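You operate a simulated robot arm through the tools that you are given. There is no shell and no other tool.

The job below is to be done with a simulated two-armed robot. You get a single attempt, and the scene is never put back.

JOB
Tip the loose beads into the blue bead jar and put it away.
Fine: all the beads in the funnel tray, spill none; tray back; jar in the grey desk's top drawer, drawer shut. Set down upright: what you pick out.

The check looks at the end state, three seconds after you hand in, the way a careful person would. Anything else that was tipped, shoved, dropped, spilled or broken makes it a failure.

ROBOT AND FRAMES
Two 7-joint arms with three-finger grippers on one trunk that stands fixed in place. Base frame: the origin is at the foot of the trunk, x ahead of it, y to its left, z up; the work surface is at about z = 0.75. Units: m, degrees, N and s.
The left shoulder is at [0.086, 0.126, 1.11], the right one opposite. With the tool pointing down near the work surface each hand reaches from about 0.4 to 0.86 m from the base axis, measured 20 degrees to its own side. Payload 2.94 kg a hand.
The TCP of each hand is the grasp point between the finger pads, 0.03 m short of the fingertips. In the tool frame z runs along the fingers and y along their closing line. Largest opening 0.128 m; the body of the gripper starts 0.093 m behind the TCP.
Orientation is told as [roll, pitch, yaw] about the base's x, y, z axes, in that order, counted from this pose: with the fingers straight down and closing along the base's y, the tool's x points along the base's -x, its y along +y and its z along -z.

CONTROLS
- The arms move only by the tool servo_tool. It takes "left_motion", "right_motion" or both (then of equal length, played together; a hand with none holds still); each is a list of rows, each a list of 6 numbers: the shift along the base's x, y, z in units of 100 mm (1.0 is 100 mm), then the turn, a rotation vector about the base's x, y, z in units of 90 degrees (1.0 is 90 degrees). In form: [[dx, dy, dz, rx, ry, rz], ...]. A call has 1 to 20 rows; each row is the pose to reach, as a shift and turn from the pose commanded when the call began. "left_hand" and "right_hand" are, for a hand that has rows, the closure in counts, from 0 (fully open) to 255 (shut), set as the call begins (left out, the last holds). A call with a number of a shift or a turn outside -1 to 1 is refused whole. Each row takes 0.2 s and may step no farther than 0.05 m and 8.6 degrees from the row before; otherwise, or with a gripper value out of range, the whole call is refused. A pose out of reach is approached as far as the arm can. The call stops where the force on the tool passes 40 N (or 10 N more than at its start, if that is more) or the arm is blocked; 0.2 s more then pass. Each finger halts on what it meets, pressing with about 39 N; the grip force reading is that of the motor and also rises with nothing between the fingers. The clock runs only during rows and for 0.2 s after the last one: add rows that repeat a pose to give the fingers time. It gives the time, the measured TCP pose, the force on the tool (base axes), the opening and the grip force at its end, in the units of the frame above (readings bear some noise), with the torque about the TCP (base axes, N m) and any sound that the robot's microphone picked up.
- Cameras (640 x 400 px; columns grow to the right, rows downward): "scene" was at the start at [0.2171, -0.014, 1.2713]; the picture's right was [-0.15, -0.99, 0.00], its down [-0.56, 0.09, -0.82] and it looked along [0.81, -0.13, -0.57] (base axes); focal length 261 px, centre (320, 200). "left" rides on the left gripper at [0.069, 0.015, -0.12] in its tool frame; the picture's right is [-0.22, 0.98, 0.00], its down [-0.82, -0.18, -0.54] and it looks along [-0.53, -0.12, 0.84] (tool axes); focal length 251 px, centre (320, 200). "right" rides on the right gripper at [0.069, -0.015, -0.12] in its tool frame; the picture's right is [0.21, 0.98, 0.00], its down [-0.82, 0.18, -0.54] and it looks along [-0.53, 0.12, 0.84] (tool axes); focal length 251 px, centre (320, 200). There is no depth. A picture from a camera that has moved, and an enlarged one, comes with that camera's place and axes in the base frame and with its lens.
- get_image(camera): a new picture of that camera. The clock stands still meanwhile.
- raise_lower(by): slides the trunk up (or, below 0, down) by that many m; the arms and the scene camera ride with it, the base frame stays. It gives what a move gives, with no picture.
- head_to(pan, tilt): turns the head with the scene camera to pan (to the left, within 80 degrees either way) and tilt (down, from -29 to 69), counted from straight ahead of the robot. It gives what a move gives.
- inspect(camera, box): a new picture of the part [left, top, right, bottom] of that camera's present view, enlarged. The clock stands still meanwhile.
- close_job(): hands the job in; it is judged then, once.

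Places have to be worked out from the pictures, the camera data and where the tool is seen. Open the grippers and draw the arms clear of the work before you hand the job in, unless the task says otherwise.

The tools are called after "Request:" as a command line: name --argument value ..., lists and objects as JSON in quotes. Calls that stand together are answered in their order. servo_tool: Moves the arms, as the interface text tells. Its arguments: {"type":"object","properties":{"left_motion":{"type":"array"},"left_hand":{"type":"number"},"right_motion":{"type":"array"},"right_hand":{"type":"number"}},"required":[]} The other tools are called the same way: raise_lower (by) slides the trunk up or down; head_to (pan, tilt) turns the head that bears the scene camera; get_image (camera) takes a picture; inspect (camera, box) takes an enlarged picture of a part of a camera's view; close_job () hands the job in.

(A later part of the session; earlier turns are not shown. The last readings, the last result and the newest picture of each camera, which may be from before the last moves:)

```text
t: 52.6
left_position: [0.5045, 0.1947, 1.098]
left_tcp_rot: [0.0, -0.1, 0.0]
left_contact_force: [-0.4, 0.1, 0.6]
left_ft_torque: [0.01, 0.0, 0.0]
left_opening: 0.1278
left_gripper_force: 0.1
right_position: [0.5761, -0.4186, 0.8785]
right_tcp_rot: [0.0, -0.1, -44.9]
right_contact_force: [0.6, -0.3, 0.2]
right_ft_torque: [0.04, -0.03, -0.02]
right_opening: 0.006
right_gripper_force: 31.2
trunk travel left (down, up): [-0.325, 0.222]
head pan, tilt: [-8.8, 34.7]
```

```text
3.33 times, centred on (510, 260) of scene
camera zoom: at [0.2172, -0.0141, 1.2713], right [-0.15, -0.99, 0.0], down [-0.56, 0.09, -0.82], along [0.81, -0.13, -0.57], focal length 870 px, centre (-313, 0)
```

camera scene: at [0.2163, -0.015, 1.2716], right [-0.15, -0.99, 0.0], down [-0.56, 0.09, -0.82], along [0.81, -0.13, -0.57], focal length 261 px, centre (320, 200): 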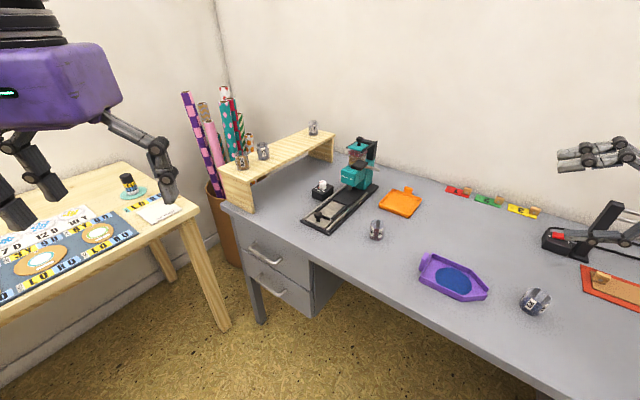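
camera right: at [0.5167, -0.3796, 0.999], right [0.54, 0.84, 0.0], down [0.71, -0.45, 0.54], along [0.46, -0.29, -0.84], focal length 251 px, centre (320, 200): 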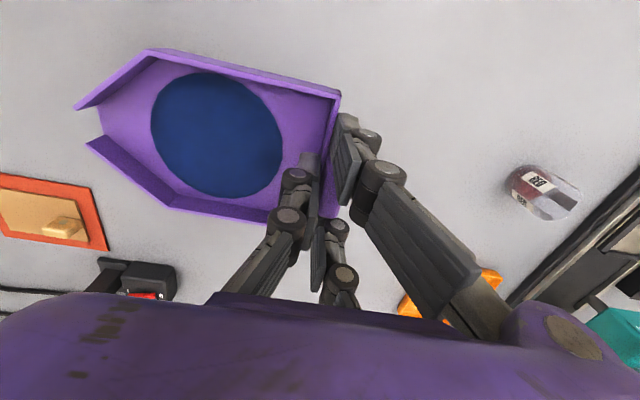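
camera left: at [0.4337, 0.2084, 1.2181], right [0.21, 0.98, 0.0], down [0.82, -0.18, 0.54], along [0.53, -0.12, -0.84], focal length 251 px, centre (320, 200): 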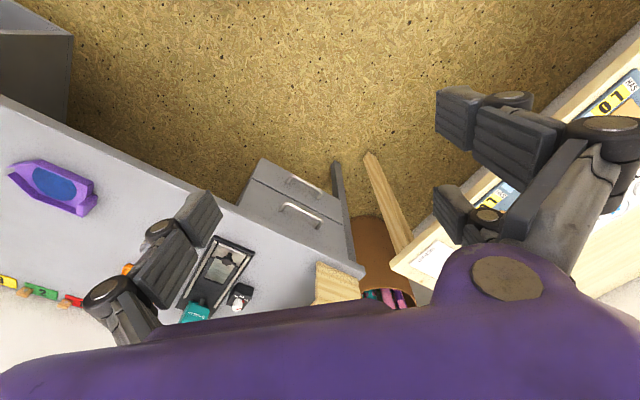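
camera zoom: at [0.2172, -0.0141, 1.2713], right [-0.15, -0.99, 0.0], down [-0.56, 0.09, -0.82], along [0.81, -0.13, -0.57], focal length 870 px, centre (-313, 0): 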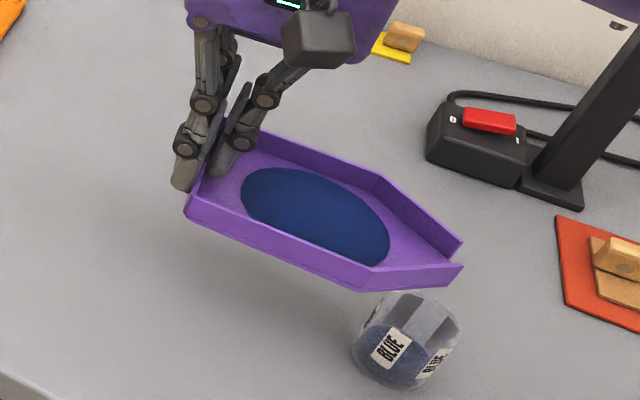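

The tray is level. The spout projects where predicted; I'll measure the jar mouth against it more closely before tilting.

Request:
inspect --camera "scene" --box '[510, 255, 574, 325]'

Request:
inspect --camera "right" --box '[60, 70, 180, 160]'

```text
5.71 times, centred on (542, 290) of scene
camera zoom: at [0.2172, -0.0141, 1.2713], right [-0.15, -0.99, 0.0], down [-0.56, 0.09, -0.82], along [0.81, -0.13, -0.57], focal length 1491 px, centre (-949, -314)
```

zoom: 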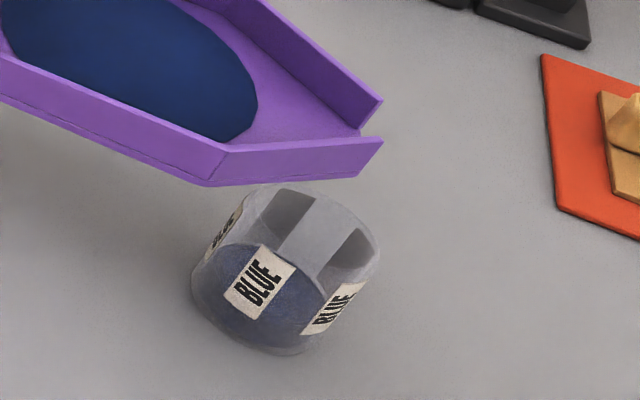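

```text
4.44 times, centred on (120, 115) of right
camera zoom: at [0.5167, -0.3796, 0.999], right [0.54, 0.84, 0.0], down [0.71, -0.45, 0.54], along [0.46, -0.29, -0.84], focal length 1118 px, centre (1209, 578)
```

zoom: 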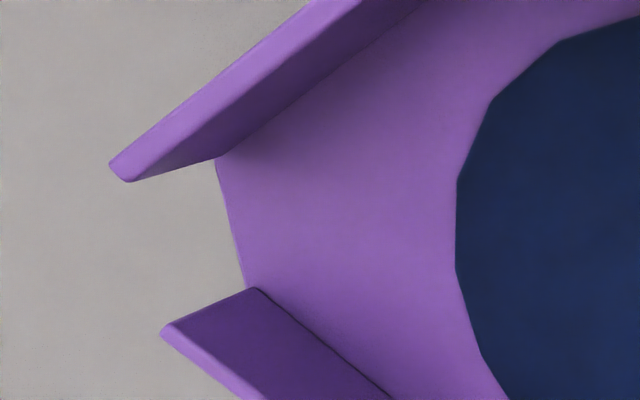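

Refitting the outlines puts the jar at (0.477, -0.519) with its rim at z≈0.80, so the spout tip sits ~5 mm before the mouth centre, which is what I want. I'll lower the tray 30 mm so the lip is ~10 mm above the rim, then begin tilting to 16° about the tip.

Request:
servo_tool --right_motion '[[0, 0, -0.1, 0, 0, 0], [0, 0, -0.2, 0, 0, 0], [0, 0, -0.3, 0, 0, 0], [0, 0, -0.3, 0, 0, 0]]'

Request:
inspect --camera "scene" --box '[500, 240, 580, 320]'

Request:
servo_tool --right_motion '[[-0.02, -0.02, 0.094, 0.0314, -0.0314, 0], [-0.044, -0.044, 0.186, 0.0629, -0.0629, 0], [-0.073, -0.073, 0.275, 0.0943, -0.0943, 0], [-0.105, -0.105, 0.361, 0.1257, -0.1257, 0], [-0.105, -0.105, 0.361, 0.1257, -0.1257, 0]]'

Request:
get_image --camera "right"

Request:
inspect --camera "scene" --box '[440, 210, 600, 330]'

```text
t: 53.6
left_position: [0.5046, 0.1956, 1.0997]
left_tcp_rot: [0.0, 0.0, 0.0]
left_contact_force: [-0.3, 0.3, -0.2]
left_ft_torque: [0.02, 0.02, 0.0]
left_opening: 0.128
left_gripper_force: 0.0
right_position: [0.5767, -0.4187, 0.8479]
right_tcp_rot: [0.0, -0.1, -44.9]
right_contact_force: [0.8, 0.0, -1.1]
right_ft_torque: [-0.01, -0.04, 0.0]
right_opening: 0.006
right_gripper_force: 31.7
trunk travel left (down, up): [-0.325, 0.222]
head pan, tilt: [-8.8, 34.7]
```

```text
5.00 times, centred on (540, 280) of scene
camera zoom: at [0.2171, -0.014, 1.2713], right [-0.15, -0.99, 0.0], down [-0.56, 0.09, -0.82], along [0.81, -0.13, -0.57], focal length 1304 px, centre (-780, -200)
```

zoom: 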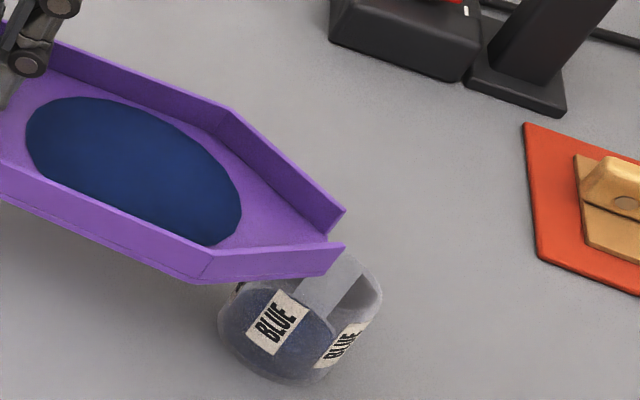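

```text
t: 54.8
left_position: [0.5042, 0.1946, 1.0986]
left_tcp_rot: [0.0, 0.0, 0.0]
left_contact_force: [-0.3, 0.4, 0.7]
left_ft_torque: [-0.01, 0.0, -0.01]
left_opening: 0.1279
left_gripper_force: 0.2
right_position: [0.5654, -0.4282, 0.8849]
right_tcp_rot: [16.1, -0.1, -44.9]
right_contact_force: [0.8, -0.2, -0.6]
right_ft_torque: [0.03, 0.0, 0.0]
right_opening: 0.006
right_gripper_force: 31.8
trunk travel left (down, up): [-0.325, 0.222]
head pan, tilt: [-8.8, 34.7]
```

```text
taken
camera right: at [0.4839, -0.4125, 0.9965], right [0.51, 0.82, 0.27], down [0.6, -0.56, 0.57], along [0.62, -0.13, -0.78], focal length 251 px, centre (320, 200)
```

right: 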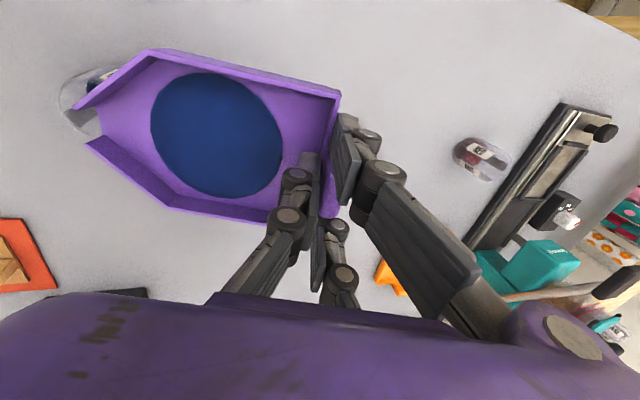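

```text
3.33 times, centred on (520, 270) of scene
camera zoom: at [0.2175, -0.0143, 1.2712], right [-0.15, -0.99, 0.0], down [-0.56, 0.09, -0.82], along [0.81, -0.13, -0.57], focal length 870 px, centre (-347, -33)
```

zoom: 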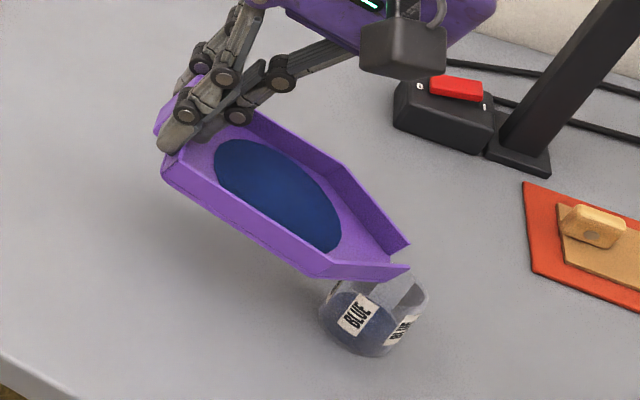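

At 16° the beads have not moved and the tray holds fast. Zooming in on the spout against the jar mouth.

Request:
inspect --camera "right" --box '[40, 50, 160, 160]'

Request:
inspect --camera "scene" --box '[510, 260, 580, 320]'

```text
3.64 times, centred on (100, 105) of right
camera zoom: at [0.4839, -0.4125, 0.9965], right [0.51, 0.82, 0.27], down [0.6, -0.56, 0.57], along [0.62, -0.13, -0.78], focal length 914 px, centre (1120, 546)
```

zoom: 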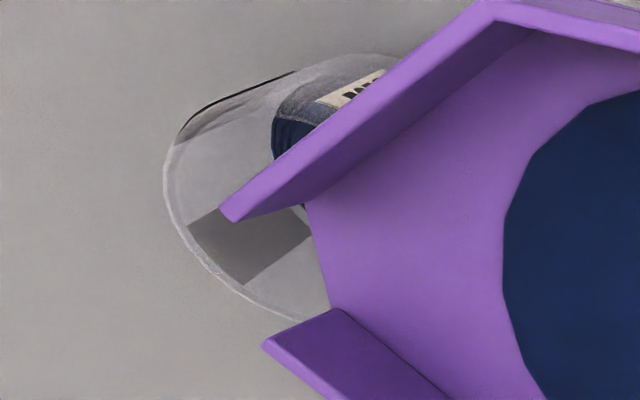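

```text
6.67 times, centred on (545, 290) of scene
camera zoom: at [0.2175, -0.0143, 1.2712], right [-0.15, -0.99, 0.0], down [-0.56, 0.09, -0.82], along [0.81, -0.13, -0.57], focal length 1739 px, centre (-1180, -400)
```

zoom: 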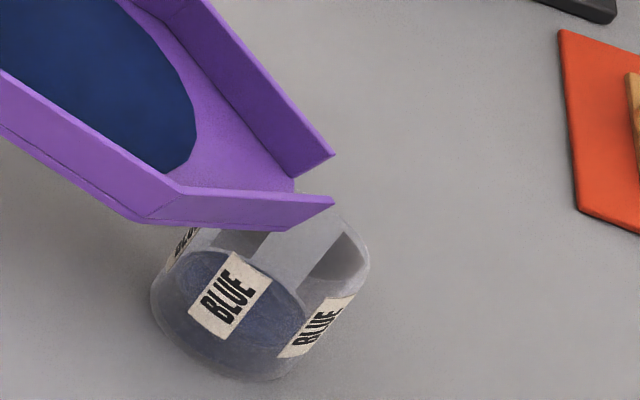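

The measured tip is ~6 mm before the mouth centre and within 2 mm sideways. Continuing to 24°, holding there.

Request:
servo_tool --right_motion '[[-0.019, -0.019, 0.042, 0.0157, -0.0157, 0], [-0.038, -0.038, 0.083, 0.0314, -0.0314, 0], [-0.058, -0.058, 0.123, 0.0471, -0.0471, 0], [-0.079, -0.079, 0.162, 0.0629, -0.0629, 0], [-0.079, -0.079, 0.162, 0.0629, -0.0629, 0]]'

Request:
get_image --camera "right"

Request:
inspect --camera "scene" --box '[470, 220, 590, 320]'

```text
t: 56.0
left_position: [0.504, 0.1954, 1.099]
left_tcp_rot: [0.0, 0.0, 0.0]
left_contact_force: [-0.1, 0.0, 0.4]
left_ft_torque: [-0.02, -0.03, 0.03]
left_opening: 0.128
left_gripper_force: 0.1
right_position: [0.5573, -0.4365, 0.901]
right_tcp_rot: [24.0, 0.0, -44.9]
right_contact_force: [-0.5, -0.1, -0.7]
right_ft_torque: [0.03, 0.01, -0.03]
right_opening: 0.006
right_gripper_force: 31.2
trunk travel left (down, up): [-0.325, 0.222]
head pan, tilt: [-8.8, 34.7]
```

```text
taken
camera right: at [0.4656, -0.4312, 1.0049], right [0.48, 0.78, 0.4], down [0.54, -0.62, 0.57], along [0.69, -0.06, -0.72], focal length 251 px, centre (320, 200)
```

right: 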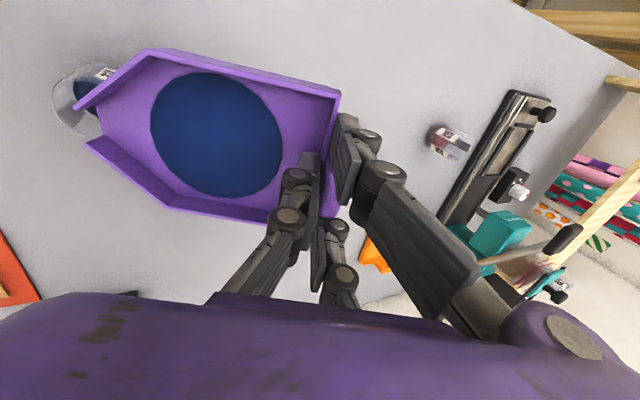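

```text
4.00 times, centred on (530, 270) of scene
camera zoom: at [0.2172, -0.0141, 1.2713], right [-0.15, -0.99, 0.0], down [-0.56, 0.09, -0.82], along [0.81, -0.13, -0.57], focal length 1044 px, centre (-520, -80)
```

zoom: 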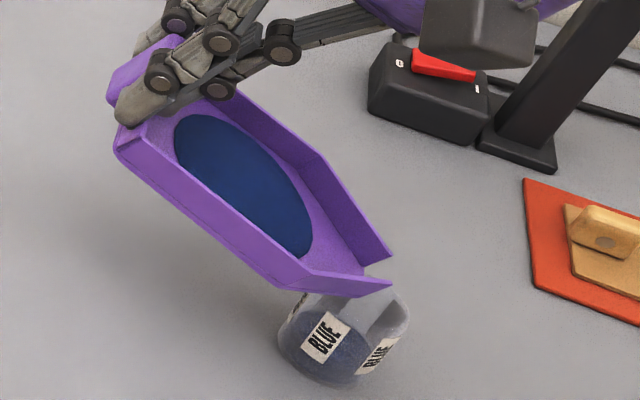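

Still no flow at 24°. Continuing slowly to 32°.

Request:
servo_tool --right_motion '[[-0.022, -0.022, 0.038, 0.0157, -0.0157, 0], [-0.045, -0.045, 0.075, 0.0314, -0.0314, 0], [-0.069, -0.069, 0.11, 0.0471, -0.0471, 0], [-0.093, -0.093, 0.145, 0.0628, -0.0628, 0], [-0.093, -0.093, 0.145, 0.0628, -0.0628, 0]]'

Request:
get_image --camera "right"

Request:
inspect --camera "scene" --box '[470, 220, 590, 320]'

```text
t: 57.2
left_position: [0.5049, 0.1951, 1.0983]
left_tcp_rot: [0.0, 0.0, 0.0]
left_contact_force: [0.4, 0.1, 1.0]
left_ft_torque: [0.02, 0.0, -0.01]
left_opening: 0.1279
left_gripper_force: 0.0
right_position: [0.548, -0.4461, 0.9142]
right_tcp_rot: [32.0, -0.1, -45.0]
right_contact_force: [0.4, 0.6, -1.0]
right_ft_torque: [0.0, 0.01, -0.02]
right_opening: 0.006
right_gripper_force: 31.8
trunk travel left (down, up): [-0.325, 0.222]
head pan, tilt: [-8.8, 34.7]
```

```text
taken
camera right: at [0.4459, -0.4505, 1.0093], right [0.43, 0.74, 0.52], down [0.49, -0.67, 0.56], along [0.76, 0.01, -0.65], focal length 251 px, centre (320, 200)
```

right: 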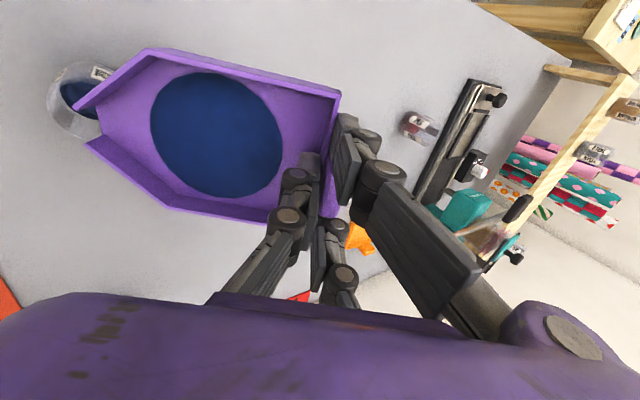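

```text
4.00 times, centred on (530, 270) of scene
camera zoom: at [0.2173, -0.0141, 1.2713], right [-0.15, -0.99, 0.0], down [-0.56, 0.09, -0.82], along [0.81, -0.13, -0.57], focal length 1044 px, centre (-520, -80)
```

zoom: 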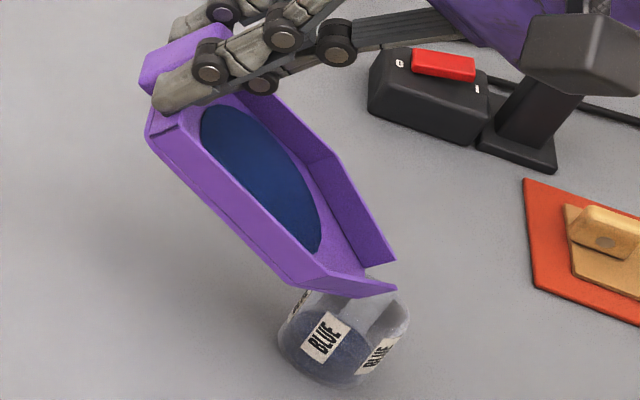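

Nothing flows at 32° yet. Continuing to 40°.

Request:
servo_tool --right_motion '[[-0.026, -0.026, 0.033, 0.0157, -0.0157, 0], [-0.052, -0.052, 0.065, 0.0314, -0.0314, 0], [-0.079, -0.079, 0.095, 0.0471, -0.0471, 0], [-0.107, -0.107, 0.124, 0.0629, -0.0629, 0], [-0.107, -0.107, 0.124, 0.0629, -0.0629, 0]]'

Request:
get_image --camera "right"

Request:
inspect --camera "scene" --box '[470, 220, 590, 320]'

```text
t: 58.4
left_position: [0.5047, 0.1948, 1.0986]
left_tcp_rot: [0.0, 0.0, 0.1]
left_contact_force: [0.6, -0.3, 0.6]
left_ft_torque: [0.01, -0.01, -0.02]
left_opening: 0.1279
left_gripper_force: 0.0
right_position: [0.5392, -0.457, 0.9261]
right_tcp_rot: [40.0, -0.1, -45.0]
right_contact_force: [0.3, 0.1, -0.7]
right_ft_torque: [0.02, 0.0, 0.0]
right_opening: 0.0062
right_gripper_force: 31.6
trunk travel left (down, up): [-0.325, 0.222]
head pan, tilt: [-8.8, 34.7]
```

```text
taken
camera right: at [0.4268, -0.4703, 1.0103], right [0.38, 0.68, 0.63], down [0.43, -0.73, 0.53], along [0.82, 0.07, -0.57], focal length 251 px, centre (320, 200)
```

right: 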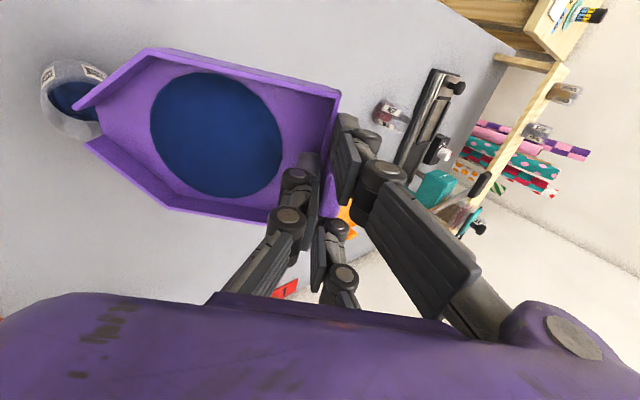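

```text
4.00 times, centred on (530, 270) of scene
camera zoom: at [0.2172, -0.014, 1.2713], right [-0.15, -0.99, 0.0], down [-0.56, 0.09, -0.82], along [0.81, -0.13, -0.57], focal length 1044 px, centre (-520, -80)
```

zoom: 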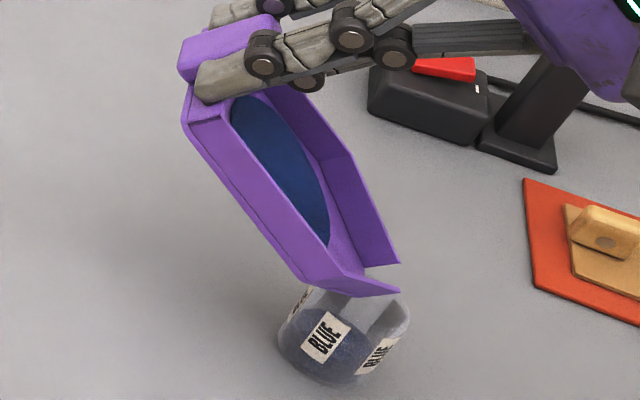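

Still static at 40°. I'll go on to 48°, also easing the tip ~2.5 mm nearer the mouth centre.

Request:
servo_tool --right_motion '[[-0.037, -0.037, 0.028, 0.0157, -0.0157, 0], [-0.074, -0.074, 0.055, 0.0314, -0.0314, 0], [-0.105, -0.105, 0.08, 0.0471, -0.0471, 0], [-0.136, -0.136, 0.103, 0.0628, -0.0628, 0], [-0.136, -0.136, 0.103, 0.0628, -0.0628, 0]]'

Request:
get_image --camera "right"

Request:
inspect --camera "scene" --box '[470, 220, 590, 320]'

```text
t: 59.6
left_position: [0.5048, 0.1946, 1.0975]
left_tcp_rot: [0.0, 0.1, 0.0]
left_contact_force: [0.4, -0.6, 0.6]
left_ft_torque: [0.02, 0.01, 0.06]
left_opening: 0.1278
left_gripper_force: 0.1
right_position: [0.5243, -0.4689, 0.9375]
right_tcp_rot: [48.0, -0.1, -45.0]
right_contact_force: [-1.7, 0.3, -1.1]
right_ft_torque: [0.01, 0.03, 0.04]
right_opening: 0.0058
right_gripper_force: 31.6
trunk travel left (down, up): [-0.325, 0.222]
head pan, tilt: [-8.8, 34.7]
```

```text
taken
camera right: at [0.4059, -0.4898, 1.0075], right [0.31, 0.62, 0.73], down [0.38, -0.78, 0.5], along [0.87, 0.12, -0.48], focal length 251 px, centre (320, 200)
```

right: 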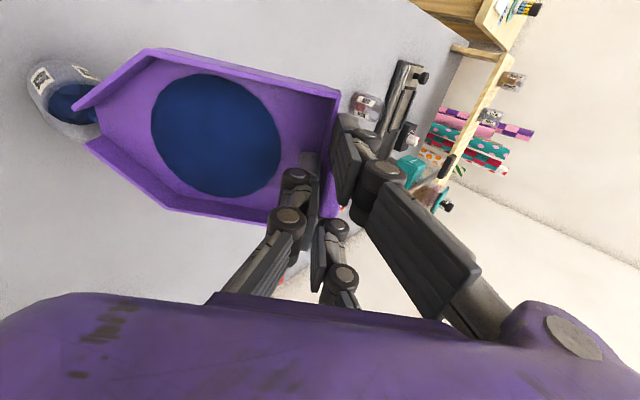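

```text
4.00 times, centred on (530, 270) of scene
camera zoom: at [0.2173, -0.014, 1.2713], right [-0.15, -0.99, 0.0], down [-0.56, 0.09, -0.82], along [0.81, -0.13, -0.57], focal length 1044 px, centre (-520, -80)
```

zoom: 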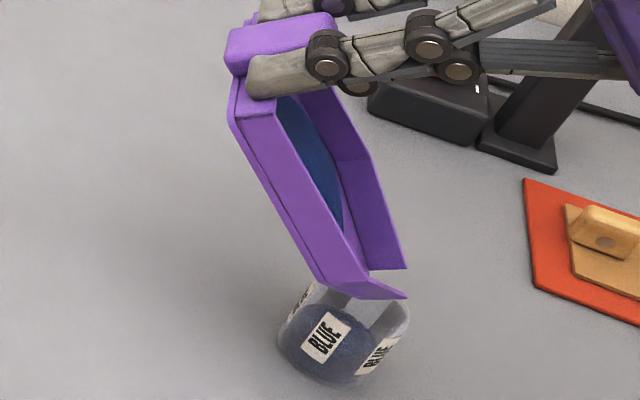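

The bead disc looks marginally smaller and there is blue at the lip; zooming to see if the flow has begun.

Request:
inspect --camera "right" --box '[20, 50, 180, 170]'

Request:
servo_tool --right_motion '[[0, 0, 0, 0, 0, 0], [0, 0, 0, 0, 0, 0]]'

Request:
inspect --camera "right" --box '[20, 50, 180, 170]'

Request:
get_image --camera "right"

```text
3.33 times, centred on (100, 110) of right
camera zoom: at [0.4059, -0.4898, 1.0075], right [0.31, 0.62, 0.73], down [0.38, -0.78, 0.5], along [0.87, 0.12, -0.48], focal length 838 px, centre (1053, 500)
```

zoom: 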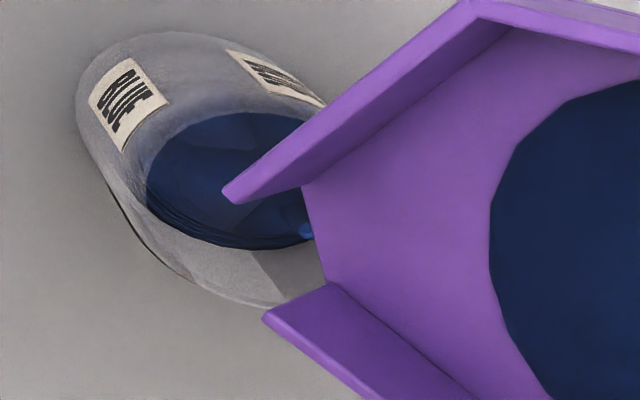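

```text
t: 60.2
left_position: [0.5041, 0.1949, 1.0992]
left_tcp_rot: [0.1, -0.1, 0.0]
left_contact_force: [-0.4, -0.2, -0.2]
left_ft_torque: [0.02, -0.01, 0.02]
left_opening: 0.1279
left_gripper_force: 0.0
right_position: [0.5242, -0.4696, 0.9373]
right_tcp_rot: [48.0, -0.2, -45.1]
right_contact_force: [-0.1, 0.2, -0.5]
right_ft_torque: [0.0, -0.01, -0.04]
right_opening: 0.006
right_gripper_force: 31.8
trunk travel left (down, up): [-0.325, 0.222]
head pan, tilt: [-8.8, 34.7]
```

```text
3.33 times, centred on (100, 110) of right
camera zoom: at [0.4058, -0.4899, 1.0076], right [0.31, 0.62, 0.73], down [0.38, -0.78, 0.5], along [0.87, 0.12, -0.48], focal length 838 px, centre (1053, 500)
```

zoom: 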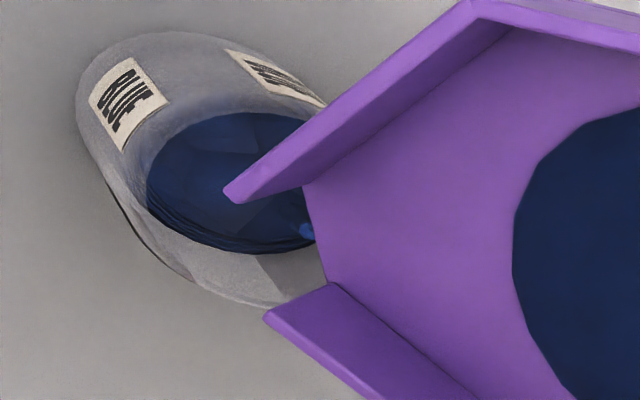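

```text
taken
camera right: at [0.4058, -0.4899, 1.0076], right [0.31, 0.62, 0.73], down [0.38, -0.78, 0.5], along [0.87, 0.12, -0.48], focal length 251 px, centre (320, 200)
```

right: 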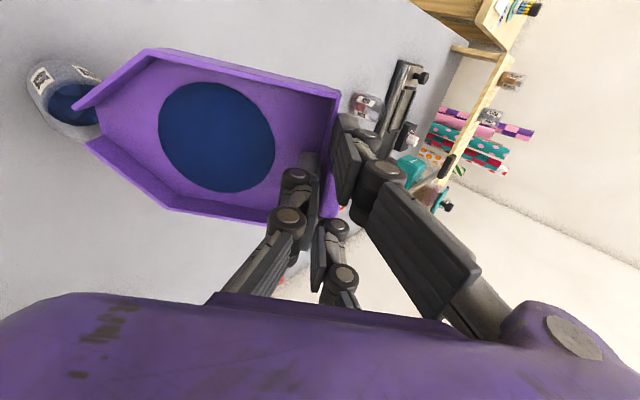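

The pour has begun: the bead disc is shrinking and the level in the jar is rising. I'll hold here about a second and check that nothing lands outside.

Request:
servo_tool --right_motion '[[0, 0, 0, 0, 0, 0], [0, 0, 0, 0, 0, 0], [0, 0, 0, 0, 0, 0], [0, 0, 0, 0, 0, 0]]'

Request:
get_image --camera "right"

Request:
inspect --camera "scene" --box '[490, 240, 590, 330]'

```text
t: 61.2
left_position: [0.5039, 0.1952, 1.0985]
left_tcp_rot: [0.0, 0.1, 0.0]
left_contact_force: [-0.2, 0.3, 0.4]
left_ft_torque: [-0.03, 0.01, 0.0]
left_opening: 0.1279
left_gripper_force: 0.0
right_position: [0.5245, -0.469, 0.9374]
right_tcp_rot: [48.0, -0.1, -45.0]
right_contact_force: [0.3, -0.5, -1.4]
right_ft_torque: [0.02, 0.02, -0.02]
right_opening: 0.0059
right_gripper_force: 31.9
trunk travel left (down, up): [-0.325, 0.222]
head pan, tilt: [-8.8, 34.7]
```

```text
taken
camera right: at [0.4058, -0.4898, 1.0076], right [0.31, 0.62, 0.73], down [0.38, -0.78, 0.5], along [0.87, 0.12, -0.48], focal length 251 px, centre (320, 200)
```

right: 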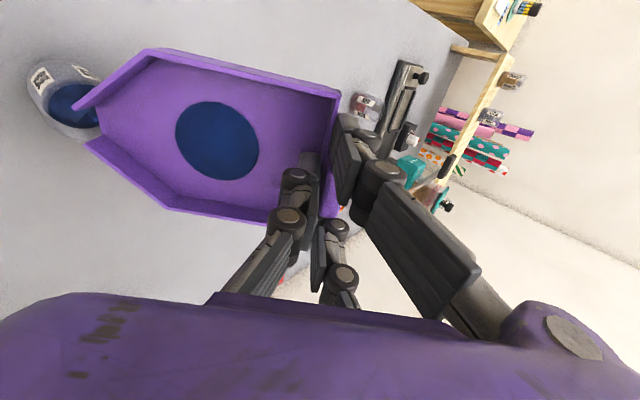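

```text
4.44 times, centred on (540, 285) of scene
camera zoom: at [0.2171, -0.0141, 1.2713], right [-0.15, -0.99, 0.0], down [-0.56, 0.09, -0.82], along [0.81, -0.13, -0.57], focal length 1160 px, centre (-658, -178)
```

zoom: 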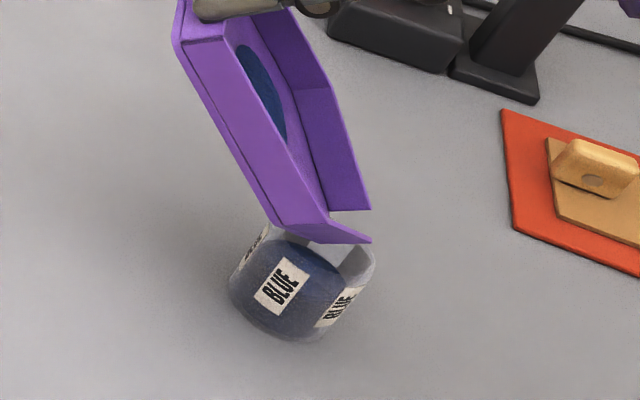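

The jar is filling with no stray beads on the desk. I'll hold for another 2 seconds.

Request:
servo_tool --right_motion '[[0, 0, 0, 0, 0, 0], [0, 0, 0, 0, 0, 0], [0, 0, 0, 0, 0, 0], [0, 0, 0, 0, 0, 0], [0, 0, 0, 0, 0, 0], [0, 0, 0, 0, 0, 0]]'

Request:
get_image --camera "right"

Request:
inspect --camera "scene" --box '[490, 240, 590, 330]'

```text
t: 62.6
left_position: [0.5044, 0.1943, 1.0999]
left_tcp_rot: [0.0, 0.0, -0.1]
left_contact_force: [-0.1, -0.5, -0.2]
left_ft_torque: [0.01, 0.01, -0.03]
left_opening: 0.1277
left_gripper_force: 0.1
right_position: [0.5241, -0.4696, 0.9384]
right_tcp_rot: [48.0, -0.1, -45.1]
right_contact_force: [0.2, -0.5, -0.8]
right_ft_torque: [0.0, -0.03, 0.02]
right_opening: 0.0059
right_gripper_force: 31.8
trunk travel left (down, up): [-0.325, 0.222]
head pan, tilt: [-8.8, 34.7]
```

```text
taken
camera right: at [0.4058, -0.4898, 1.0076], right [0.31, 0.62, 0.73], down [0.38, -0.78, 0.5], along [0.87, 0.12, -0.48], focal length 251 px, centre (320, 200)
```

right: 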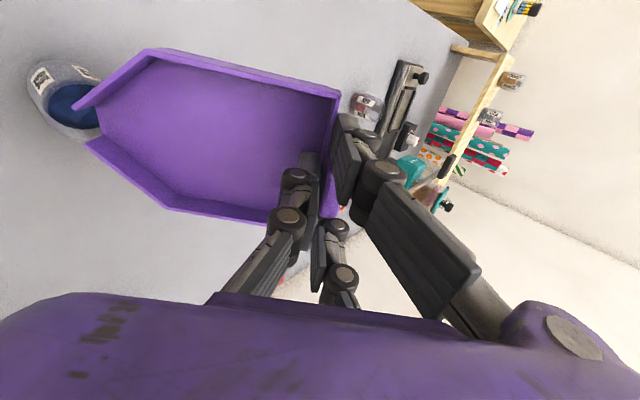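

```text
4.44 times, centred on (540, 285) of scene
camera zoom: at [0.2171, -0.0141, 1.2713], right [-0.15, -0.99, 0.0], down [-0.56, 0.09, -0.82], along [0.81, -0.13, -0.57], focal length 1160 px, centre (-658, -178)
```

zoom: 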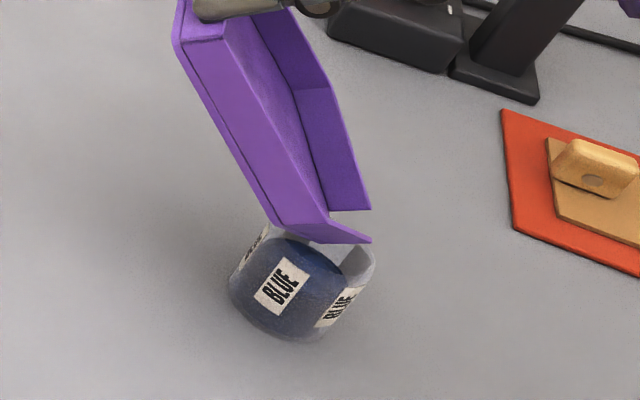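

The tray is empty and all the beads are in the jar with none stray. I'll hold briefly, raise the spout away from the jar, and level the tray again.

Request:
servo_tool --right_motion '[[0, 0, 0, 0, 0, 0], [0, 0, 0, 0, 0, 0], [0, 0, 0.1, 0, 0, 0], [0, 0, 0.25, 0, 0, 0], [0, 0, 0.4, 0, 0, 0]]'

Request:
servo_tool --right_motion '[[0.118, 0.118, -0.103, -0.0628, 0.0628, 0], [0.225, 0.225, -0.227, -0.1257, 0.1257, 0], [0.318, 0.318, -0.372, -0.1885, 0.1885, 0], [0.397, 0.397, -0.534, -0.2514, 0.2514, 0], [0.458, 0.458, -0.709, -0.3142, 0.3142, 0], [0.502, 0.502, -0.895, -0.3771, 0.3771, 0], [0.502, 0.502, -0.895, -0.3771, 0.3771, 0]]'

Request:
get_image --camera "right"

Request:
inspect --camera "scene" --box '[430, 200, 590, 320]'

```text
t: 63.8
left_position: [0.5038, 0.1946, 1.0985]
left_tcp_rot: [0.1, -0.1, 0.1]
left_contact_force: [-0.2, 0.7, -0.8]
left_ft_torque: [-0.02, -0.01, -0.01]
left_opening: 0.1281
left_gripper_force: 0.1
right_position: [0.5237, -0.4698, 0.9787]
right_tcp_rot: [48.0, -0.1, -45.0]
right_contact_force: [-0.2, -0.2, -0.2]
right_ft_torque: [-0.03, 0.0, 0.01]
right_opening: 0.006
right_gripper_force: 31.8
trunk travel left (down, up): [-0.325, 0.222]
head pan, tilt: [-8.8, 34.7]
```

```text
t: 65.4
left_position: [0.5039, 0.1952, 1.0994]
left_tcp_rot: [0.0, 0.0, 0.0]
left_contact_force: [-0.1, -0.2, -1.2]
left_ft_torque: [0.02, 0.01, 0.01]
left_opening: 0.1283
left_gripper_force: 0.1
right_position: [0.5752, -0.4205, 0.8888]
right_tcp_rot: [-0.1, -0.2, -44.9]
right_contact_force: [0.2, 0.3, 0.3]
right_ft_torque: [0.01, 0.02, -0.01]
right_opening: 0.0061
right_gripper_force: 31.4
trunk travel left (down, up): [-0.325, 0.222]
head pan, tilt: [-8.8, 34.7]
```

```text
taken
camera right: at [0.5154, -0.381, 1.0098], right [0.54, 0.84, 0.0], down [0.71, -0.45, 0.54], along [0.46, -0.29, -0.84], focal length 251 px, centre (320, 200)
```

right: 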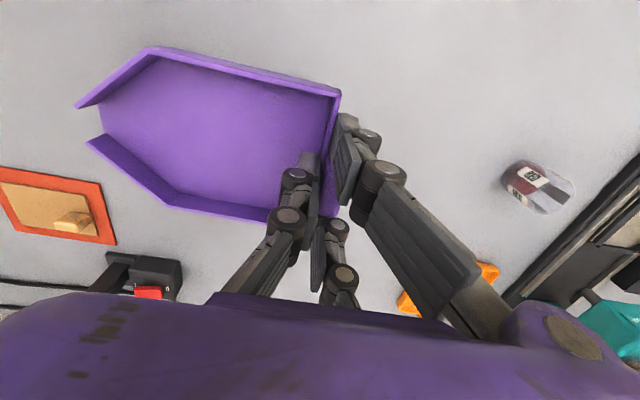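

```text
3.33 times, centred on (510, 260) of scene
camera zoom: at [0.2163, -0.0141, 1.2715], right [-0.15, -0.99, 0.0], down [-0.56, 0.09, -0.82], along [0.81, -0.13, -0.57], focal length 870 px, centre (-313, 0)
```

zoom: 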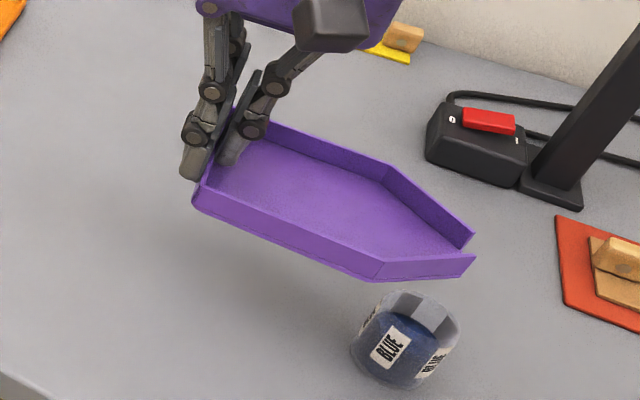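

The tray is level and empty. I'll carry it back to its original spot (shift +0.041, +0.075) and lower it to just above the desk.

Request:
servo_tool --right_motion '[[0.08, 0.15, 0, 0, 0, 0], [0.16, 0.3, 0, 0, 0, 0], [0.25, 0.45, 0, 0, 0, 0], [0.33, 0.6, 0, 0, 0, 0], [0.408, 0.748, 0, 0, 0, 0], [0.408, 0.748, -0.25, 0, 0, 0], [0.408, 0.748, -0.5, 0, 0, 0], [0.408, 0.748, -0.75, 0, 0, 0], [0.408, 0.748, -0.92, 0, 0, 0], [0.408, 0.748, -0.92, 0, 0, 0]]'

Request:
servo_tool --right_motion '[[0, 0, -0.03, 0, 0, 0], [0, 0, -0.06, 0, 0, 0], [0, 0, -0.08, 0, 0, 0], [0, 0, -0.08, 0, 0, 0]]'

Request:
inspect --camera "scene" --box '[400, 220, 500, 310]'

```text
t: 67.6
left_position: [0.5047, 0.1954, 1.0988]
left_tcp_rot: [0.0, 0.0, 0.0]
left_contact_force: [-0.3, 0.0, 0.2]
left_ft_torque: [0.0, -0.01, 0.02]
left_opening: 0.128
left_gripper_force: 0.0
right_position: [0.6167, -0.3461, 0.7963]
right_tcp_rot: [0.0, -0.1, -44.9]
right_contact_force: [0.1, -0.4, -1.2]
right_ft_torque: [0.03, -0.02, 0.02]
right_opening: 0.0061
right_gripper_force: 31.6
trunk travel left (down, up): [-0.325, 0.222]
head pan, tilt: [-8.8, 34.7]
```

```text
t: 68.6
left_position: [0.5044, 0.1953, 1.0971]
left_tcp_rot: [0.0, 0.0, 0.0]
left_contact_force: [-0.1, 0.9, -0.6]
left_ft_torque: [0.0, 0.01, 0.0]
left_opening: 0.1281
left_gripper_force: 0.0
right_position: [0.6156, -0.3459, 0.7886]
right_tcp_rot: [0.0, -0.1, -44.8]
right_contact_force: [-1.1, 0.7, 1.1]
right_ft_torque: [-0.08, -0.1, 0.03]
right_opening: 0.0059
right_gripper_force: 31.8
trunk travel left (down, up): [-0.325, 0.222]
head pan, tilt: [-8.8, 34.7]
```

```text
4.44 times, centred on (450, 265) of scene
camera zoom: at [0.217, -0.0139, 1.2714], right [-0.15, -0.99, 0.0], down [-0.56, 0.09, -0.82], along [0.81, -0.13, -0.57], focal length 1160 px, centre (-258, -89)
```

zoom: 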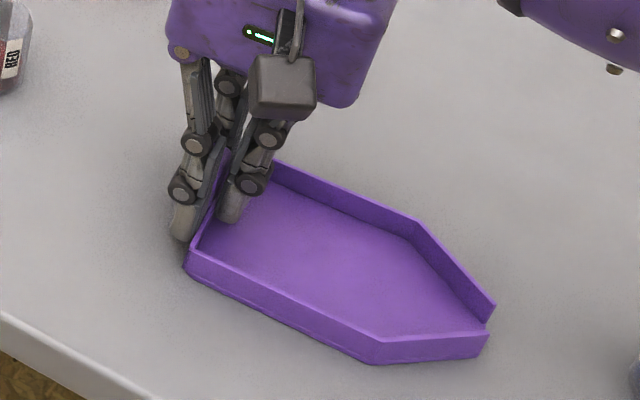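

The tray is down on the desk in its original place. Releasing to 26 mm opening, then rising straight up.

Request:
servo_tool --right_motion '[[0, 0, 0, 0, 0, 0], [0, 0, 0, 0, 0, 0], [0, 0, 0, 0, 0, 0]]' --right_hand 207

Request:
servo_tool --right_motion '[[0, 0, 0.1, 0, 0, 0], [0, 0, 0.3, 0, 0, 0], [0, 0, 0.6, 0, 0, 0], [0, 0, 1.0, 0, 0, 0], [0, 0, 1.0, 0, 0, 0]]'

Request:
get_image --camera "right"

Request:
inspect --camera "scene" --box '[410, 245, 490, 305]'

```text
t: 69.4
left_position: [0.5044, 0.1948, 1.099]
left_tcp_rot: [0.0, 0.0, 0.0]
left_contact_force: [0.0, 0.2, 0.2]
left_ft_torque: [0.02, -0.02, 0.0]
left_opening: 0.128
left_gripper_force: 0.0
right_position: [0.6142, -0.3455, 0.7878]
right_tcp_rot: [0.0, -0.1, -45.0]
right_contact_force: [-0.6, 0.0, -0.3]
right_ft_torque: [0.0, -0.01, 0.0]
right_opening: 0.0242
right_gripper_force: 0.0
trunk travel left (down, up): [-0.325, 0.222]
head pan, tilt: [-8.8, 34.7]
```

```text
t: 70.6
left_position: [0.5046, 0.1942, 1.0978]
left_tcp_rot: [0.0, -0.1, 0.0]
left_contact_force: [-0.2, -0.7, -0.1]
left_ft_torque: [0.02, 0.01, -0.04]
left_opening: 0.1283
left_gripper_force: 0.1
right_position: [0.6145, -0.3441, 0.8887]
right_tcp_rot: [0.0, 0.0, -44.8]
right_contact_force: [0.8, 0.6, 0.5]
right_ft_torque: [0.03, 0.01, -0.01]
right_opening: 0.0242
right_gripper_force: 0.1
trunk travel left (down, up): [-0.325, 0.222]
head pan, tilt: [-8.8, 34.7]
```

```text
taken
camera right: at [0.5564, -0.3062, 1.0091], right [0.54, 0.84, 0.0], down [0.71, -0.45, 0.54], along [0.46, -0.29, -0.84], focal length 251 px, centre (320, 200)
```

right: 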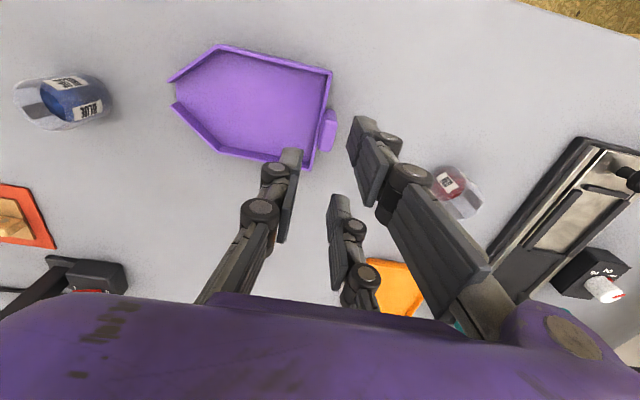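

```text
6.67 times, centred on (450, 275) of scene
camera zoom: at [0.2174, -0.0143, 1.2712], right [-0.15, -0.99, 0.0], down [-0.56, 0.09, -0.82], along [0.81, -0.13, -0.57], focal length 1739 px, centre (-547, -300)
```

zoom: 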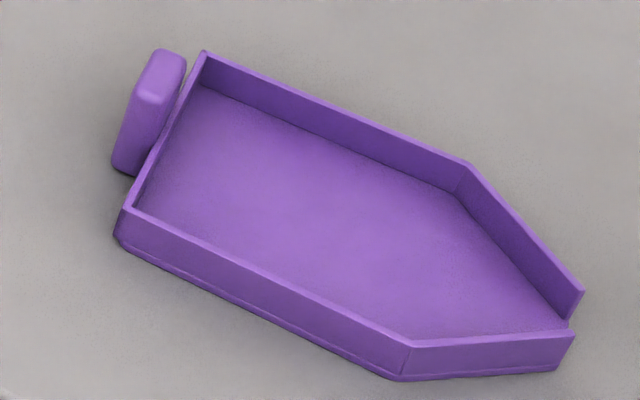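

The tray sits exactly as it did at the start, now empty. Next is the drawer: I'll raise the right hand clear and look at the drawer handle with the left camera.

Request:
servo_tool --right_motion '[[-0.1, -0.1, 0.3, 0, 0, 0], [-0.3, -0.3, 0.6, 0, 0, 0], [-0.5, -0.6, 1.0, 0, 0, 0], [-0.7, -0.9, 1.0, 0, 0, 0]]'

Request:
inspect --camera "left" --box '[220, 150, 380, 270]'

Request:
inspect --camera "scene" --box '[220, 200, 340, 320]'

```text
refused: row 3 steps farther than a row can; nothing moved
```

```text
3.33 times, centred on (300, 210) of left
camera zoom: at [0.4341, 0.2085, 1.2179], right [0.21, 0.98, 0.0], down [0.82, -0.18, 0.54], along [0.53, -0.12, -0.84], focal length 838 px, centre (387, 167)
```

zoom: 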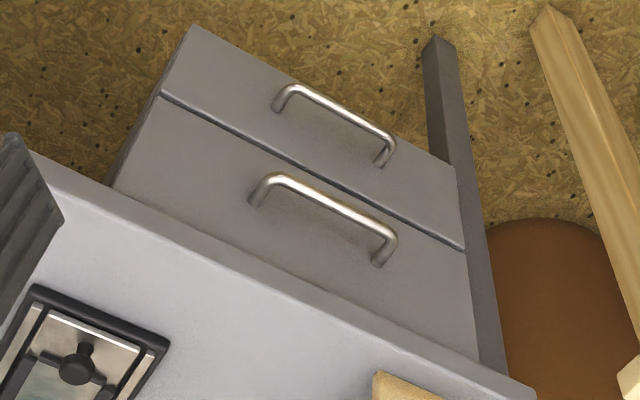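

```text
3.33 times, centred on (280, 260) of scene
camera zoom: at [0.2174, -0.0143, 1.2712], right [-0.15, -0.99, 0.0], down [-0.56, 0.09, -0.82], along [0.81, -0.13, -0.57], focal length 870 px, centre (453, 0)
```

zoom: 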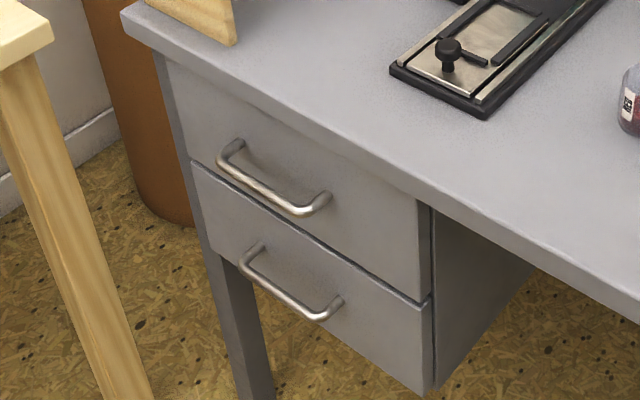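

The refused call moved nothing. Triangulating the handle bar: its ends are at about (0.79, 0.03) and (0.863, 0.118), z≈0.643, centre (0.827, 0.074), so I need to know how far the desk top overhangs it. I'll raise the right hand in proper steps and zoom in on the desk edge.

Request:
servo_tool --right_motion '[[-0.1, -0.1, 0.3, 0, 0, 0], [-0.3, -0.3, 0.6, 0, 0, 0], [-0.5, -0.5, 0.9, 0, 0, 0], [-0.6, -0.7, 1.0, 0, 0, 0], [-0.7, -0.9, 1.0, 0, 0, 0]]'

Request:
inspect --camera "scene" --box '[240, 210, 340, 290]'

Request:
inspect --camera "left" --box '[240, 180, 340, 250]'

```text
t: 71.8
left_position: [0.5033, 0.1936, 1.0995]
left_tcp_rot: [-0.1, -0.1, 0.1]
left_contact_force: [0.2, -0.6, -0.4]
left_ft_torque: [-0.01, -0.02, 0.0]
left_opening: 0.1278
left_gripper_force: 0.1
right_position: [0.5437, -0.4358, 0.9886]
right_tcp_rot: [0.0, -0.3, -44.8]
right_contact_force: [-0.4, -0.2, 0.1]
right_ft_torque: [-0.01, -0.04, 0.0]
right_opening: 0.0237
right_gripper_force: 0.1
trunk travel left (down, up): [-0.325, 0.222]
head pan, tilt: [-8.8, 34.7]
```

```text
5.00 times, centred on (290, 250) of scene
camera zoom: at [0.2165, -0.0141, 1.2714], right [-0.15, -0.99, 0.0], down [-0.56, 0.09, -0.82], along [0.81, -0.13, -0.57], focal length 1304 px, centre (470, -50)
```

zoom: 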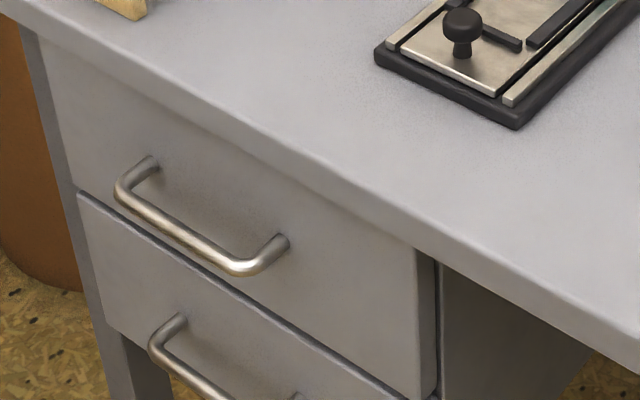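

```text
5.71 times, centred on (290, 215) of left
camera zoom: at [0.4332, 0.2088, 1.2182], right [0.21, 0.98, 0.0], down [0.82, -0.18, 0.54], along [0.53, -0.12, -0.84], focal length 1437 px, centre (491, 114)
```

zoom: 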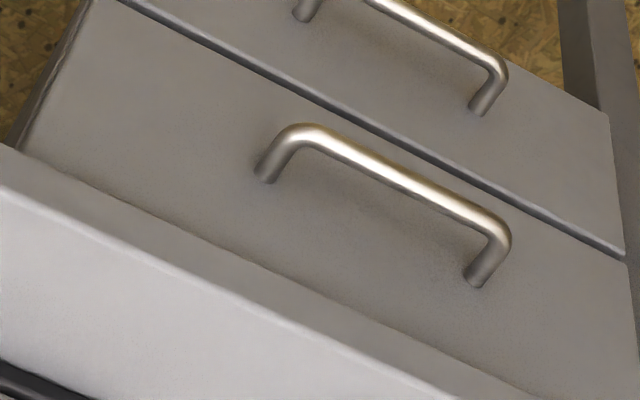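

The desk edge runs at 45°, and the top drawer's bar stands only ~15 mm proud of it, with its face ~28 mm behind the bar. A straight-down grip would scrape the desk top, so the left hand should come in horizontally, fingers pointing at (0.707, -0.707, 0). I'll raise the right hand, then lower the trunk 0.15 m to bring that within reach.

Request:
servo_tool --right_motion '[[0, 0, 0.4, 0, 0, 0], [0, 0, 0.8, 0, 0, 0], [0, 0, 1.0, 0, 0, 0], [0, 0, 1.0, 0, 0, 0]]'

Request:
raise_lower --by -0.15

Request:
get_image --camera "scene"

Request:
get_image --camera "left"

```text
t: 72.8
left_position: [0.5048, 0.1941, 1.0987]
left_tcp_rot: [0.0, 0.0, 0.0]
left_contact_force: [0.5, 0.6, 0.5]
left_ft_torque: [0.0, 0.04, -0.01]
left_opening: 0.128
left_gripper_force: 0.1
right_position: [0.5442, -0.4354, 1.0883]
right_tcp_rot: [0.0, -0.2, -44.9]
right_contact_force: [0.1, 0.1, 0.1]
right_ft_torque: [0.01, 0.02, 0.0]
right_opening: 0.0241
right_gripper_force: 0.1
trunk travel left (down, up): [-0.325, 0.222]
head pan, tilt: [-8.8, 34.7]
```

```text
t: 74.5
left_position: [0.5035, 0.1951, 0.9499]
left_tcp_rot: [0.0, -0.1, 0.0]
left_contact_force: [-0.6, -0.3, 0.0]
left_ft_torque: [-0.03, -0.01, 0.01]
left_opening: 0.128
left_gripper_force: 0.0
right_position: [0.5438, -0.4355, 0.939]
right_tcp_rot: [0.0, -0.2, -44.9]
right_contact_force: [0.1, 0.0, 0.4]
right_ft_torque: [-0.07, 0.0, 0.0]
right_opening: 0.0241
right_gripper_force: 0.1
trunk travel left (down, up): [-0.175, 0.372]
head pan, tilt: [-8.8, 34.7]
```

```text
taken
camera scene: at [0.2627, -0.014, 1.1139], right [-0.15, -0.99, 0.0], down [-0.56, 0.09, -0.82], along [0.81, -0.13, -0.57], focal length 261 px, centre (320, 200)
```

scene: 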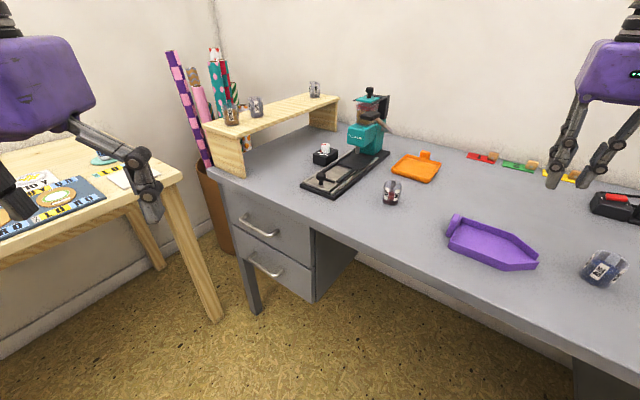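

```text
taken
camera left: at [0.4332, 0.2088, 1.0684], right [0.21, 0.98, 0.0], down [0.82, -0.18, 0.54], along [0.53, -0.12, -0.84], focal length 251 px, centre (320, 200)
```

left: 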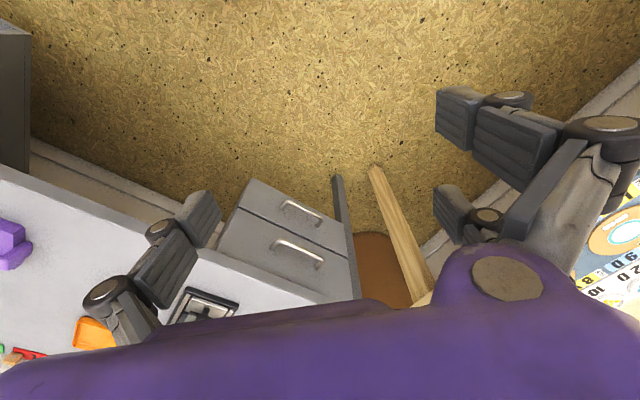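

The view confirms all items are in place. I'll yaw the left hand +45° and then pitch it until its fingers point horizontally at the drawer, well away from everything.

Request:
servo_tool --left_motion '[[0.1, 0.04, -0.1, 0, 0, 0.083], [0.2, 0.08, -0.2, 0, 0, 0.167], [0.3, 0.12, -0.3, 0, 0, 0.25], [0.4, 0.16, -0.4, 0, 0, 0.333], [0.5, 0.2, -0.5, 0, 0, 0.417], [0.6, 0.25, -0.5, 0, 0, 0.5], [0.6, 0.25, -0.5, 0, 0, 0.5]]' --left_hand 150

Request:
servo_tool --left_motion '[[0, 0, -0.05, -0.0643, -0.0643, 0], [0, 0, -0.1, -0.1286, -0.1286, 0], [0, 0, -0.15, -0.1928, -0.1928, 0], [0, 0, -0.2, -0.2571, -0.2571, 0], [0, 0, -0.25, -0.3214, -0.3214, 0], [0, 0, -0.3, -0.3857, -0.3857, 0]]'

```text
t: 76.2
left_position: [0.5654, 0.2199, 0.8979]
left_tcp_rot: [-0.1, 0.0, 45.1]
left_contact_force: [0.6, 0.3, -0.2]
left_ft_torque: [-0.03, 0.0, -0.04]
left_opening: 0.0531
left_gripper_force: 0.1
right_position: [0.5462, -0.4361, 0.938]
right_tcp_rot: [0.0, -0.1, -45.0]
right_contact_force: [-0.3, -1.0, -0.7]
right_ft_torque: [-0.02, 0.01, -0.01]
right_opening: 0.0239
right_gripper_force: 0.0
trunk travel left (down, up): [-0.175, 0.372]
head pan, tilt: [-8.8, 34.7]
```

```text
t: 77.5
left_position: [0.5637, 0.2203, 0.8695]
left_tcp_rot: [-49.3, -0.1, 45.0]
left_contact_force: [-0.1, -0.3, -0.1]
left_ft_torque: [0.0, -0.02, 0.01]
left_opening: 0.0526
left_gripper_force: 0.1
right_position: [0.5448, -0.4351, 0.9387]
right_tcp_rot: [0.1, -0.1, -45.0]
right_contact_force: [-0.4, -0.3, 0.3]
right_ft_torque: [0.0, -0.02, 0.04]
right_opening: 0.0244
right_gripper_force: 0.1
trunk travel left (down, up): [-0.175, 0.372]
head pan, tilt: [-8.8, 34.7]
```

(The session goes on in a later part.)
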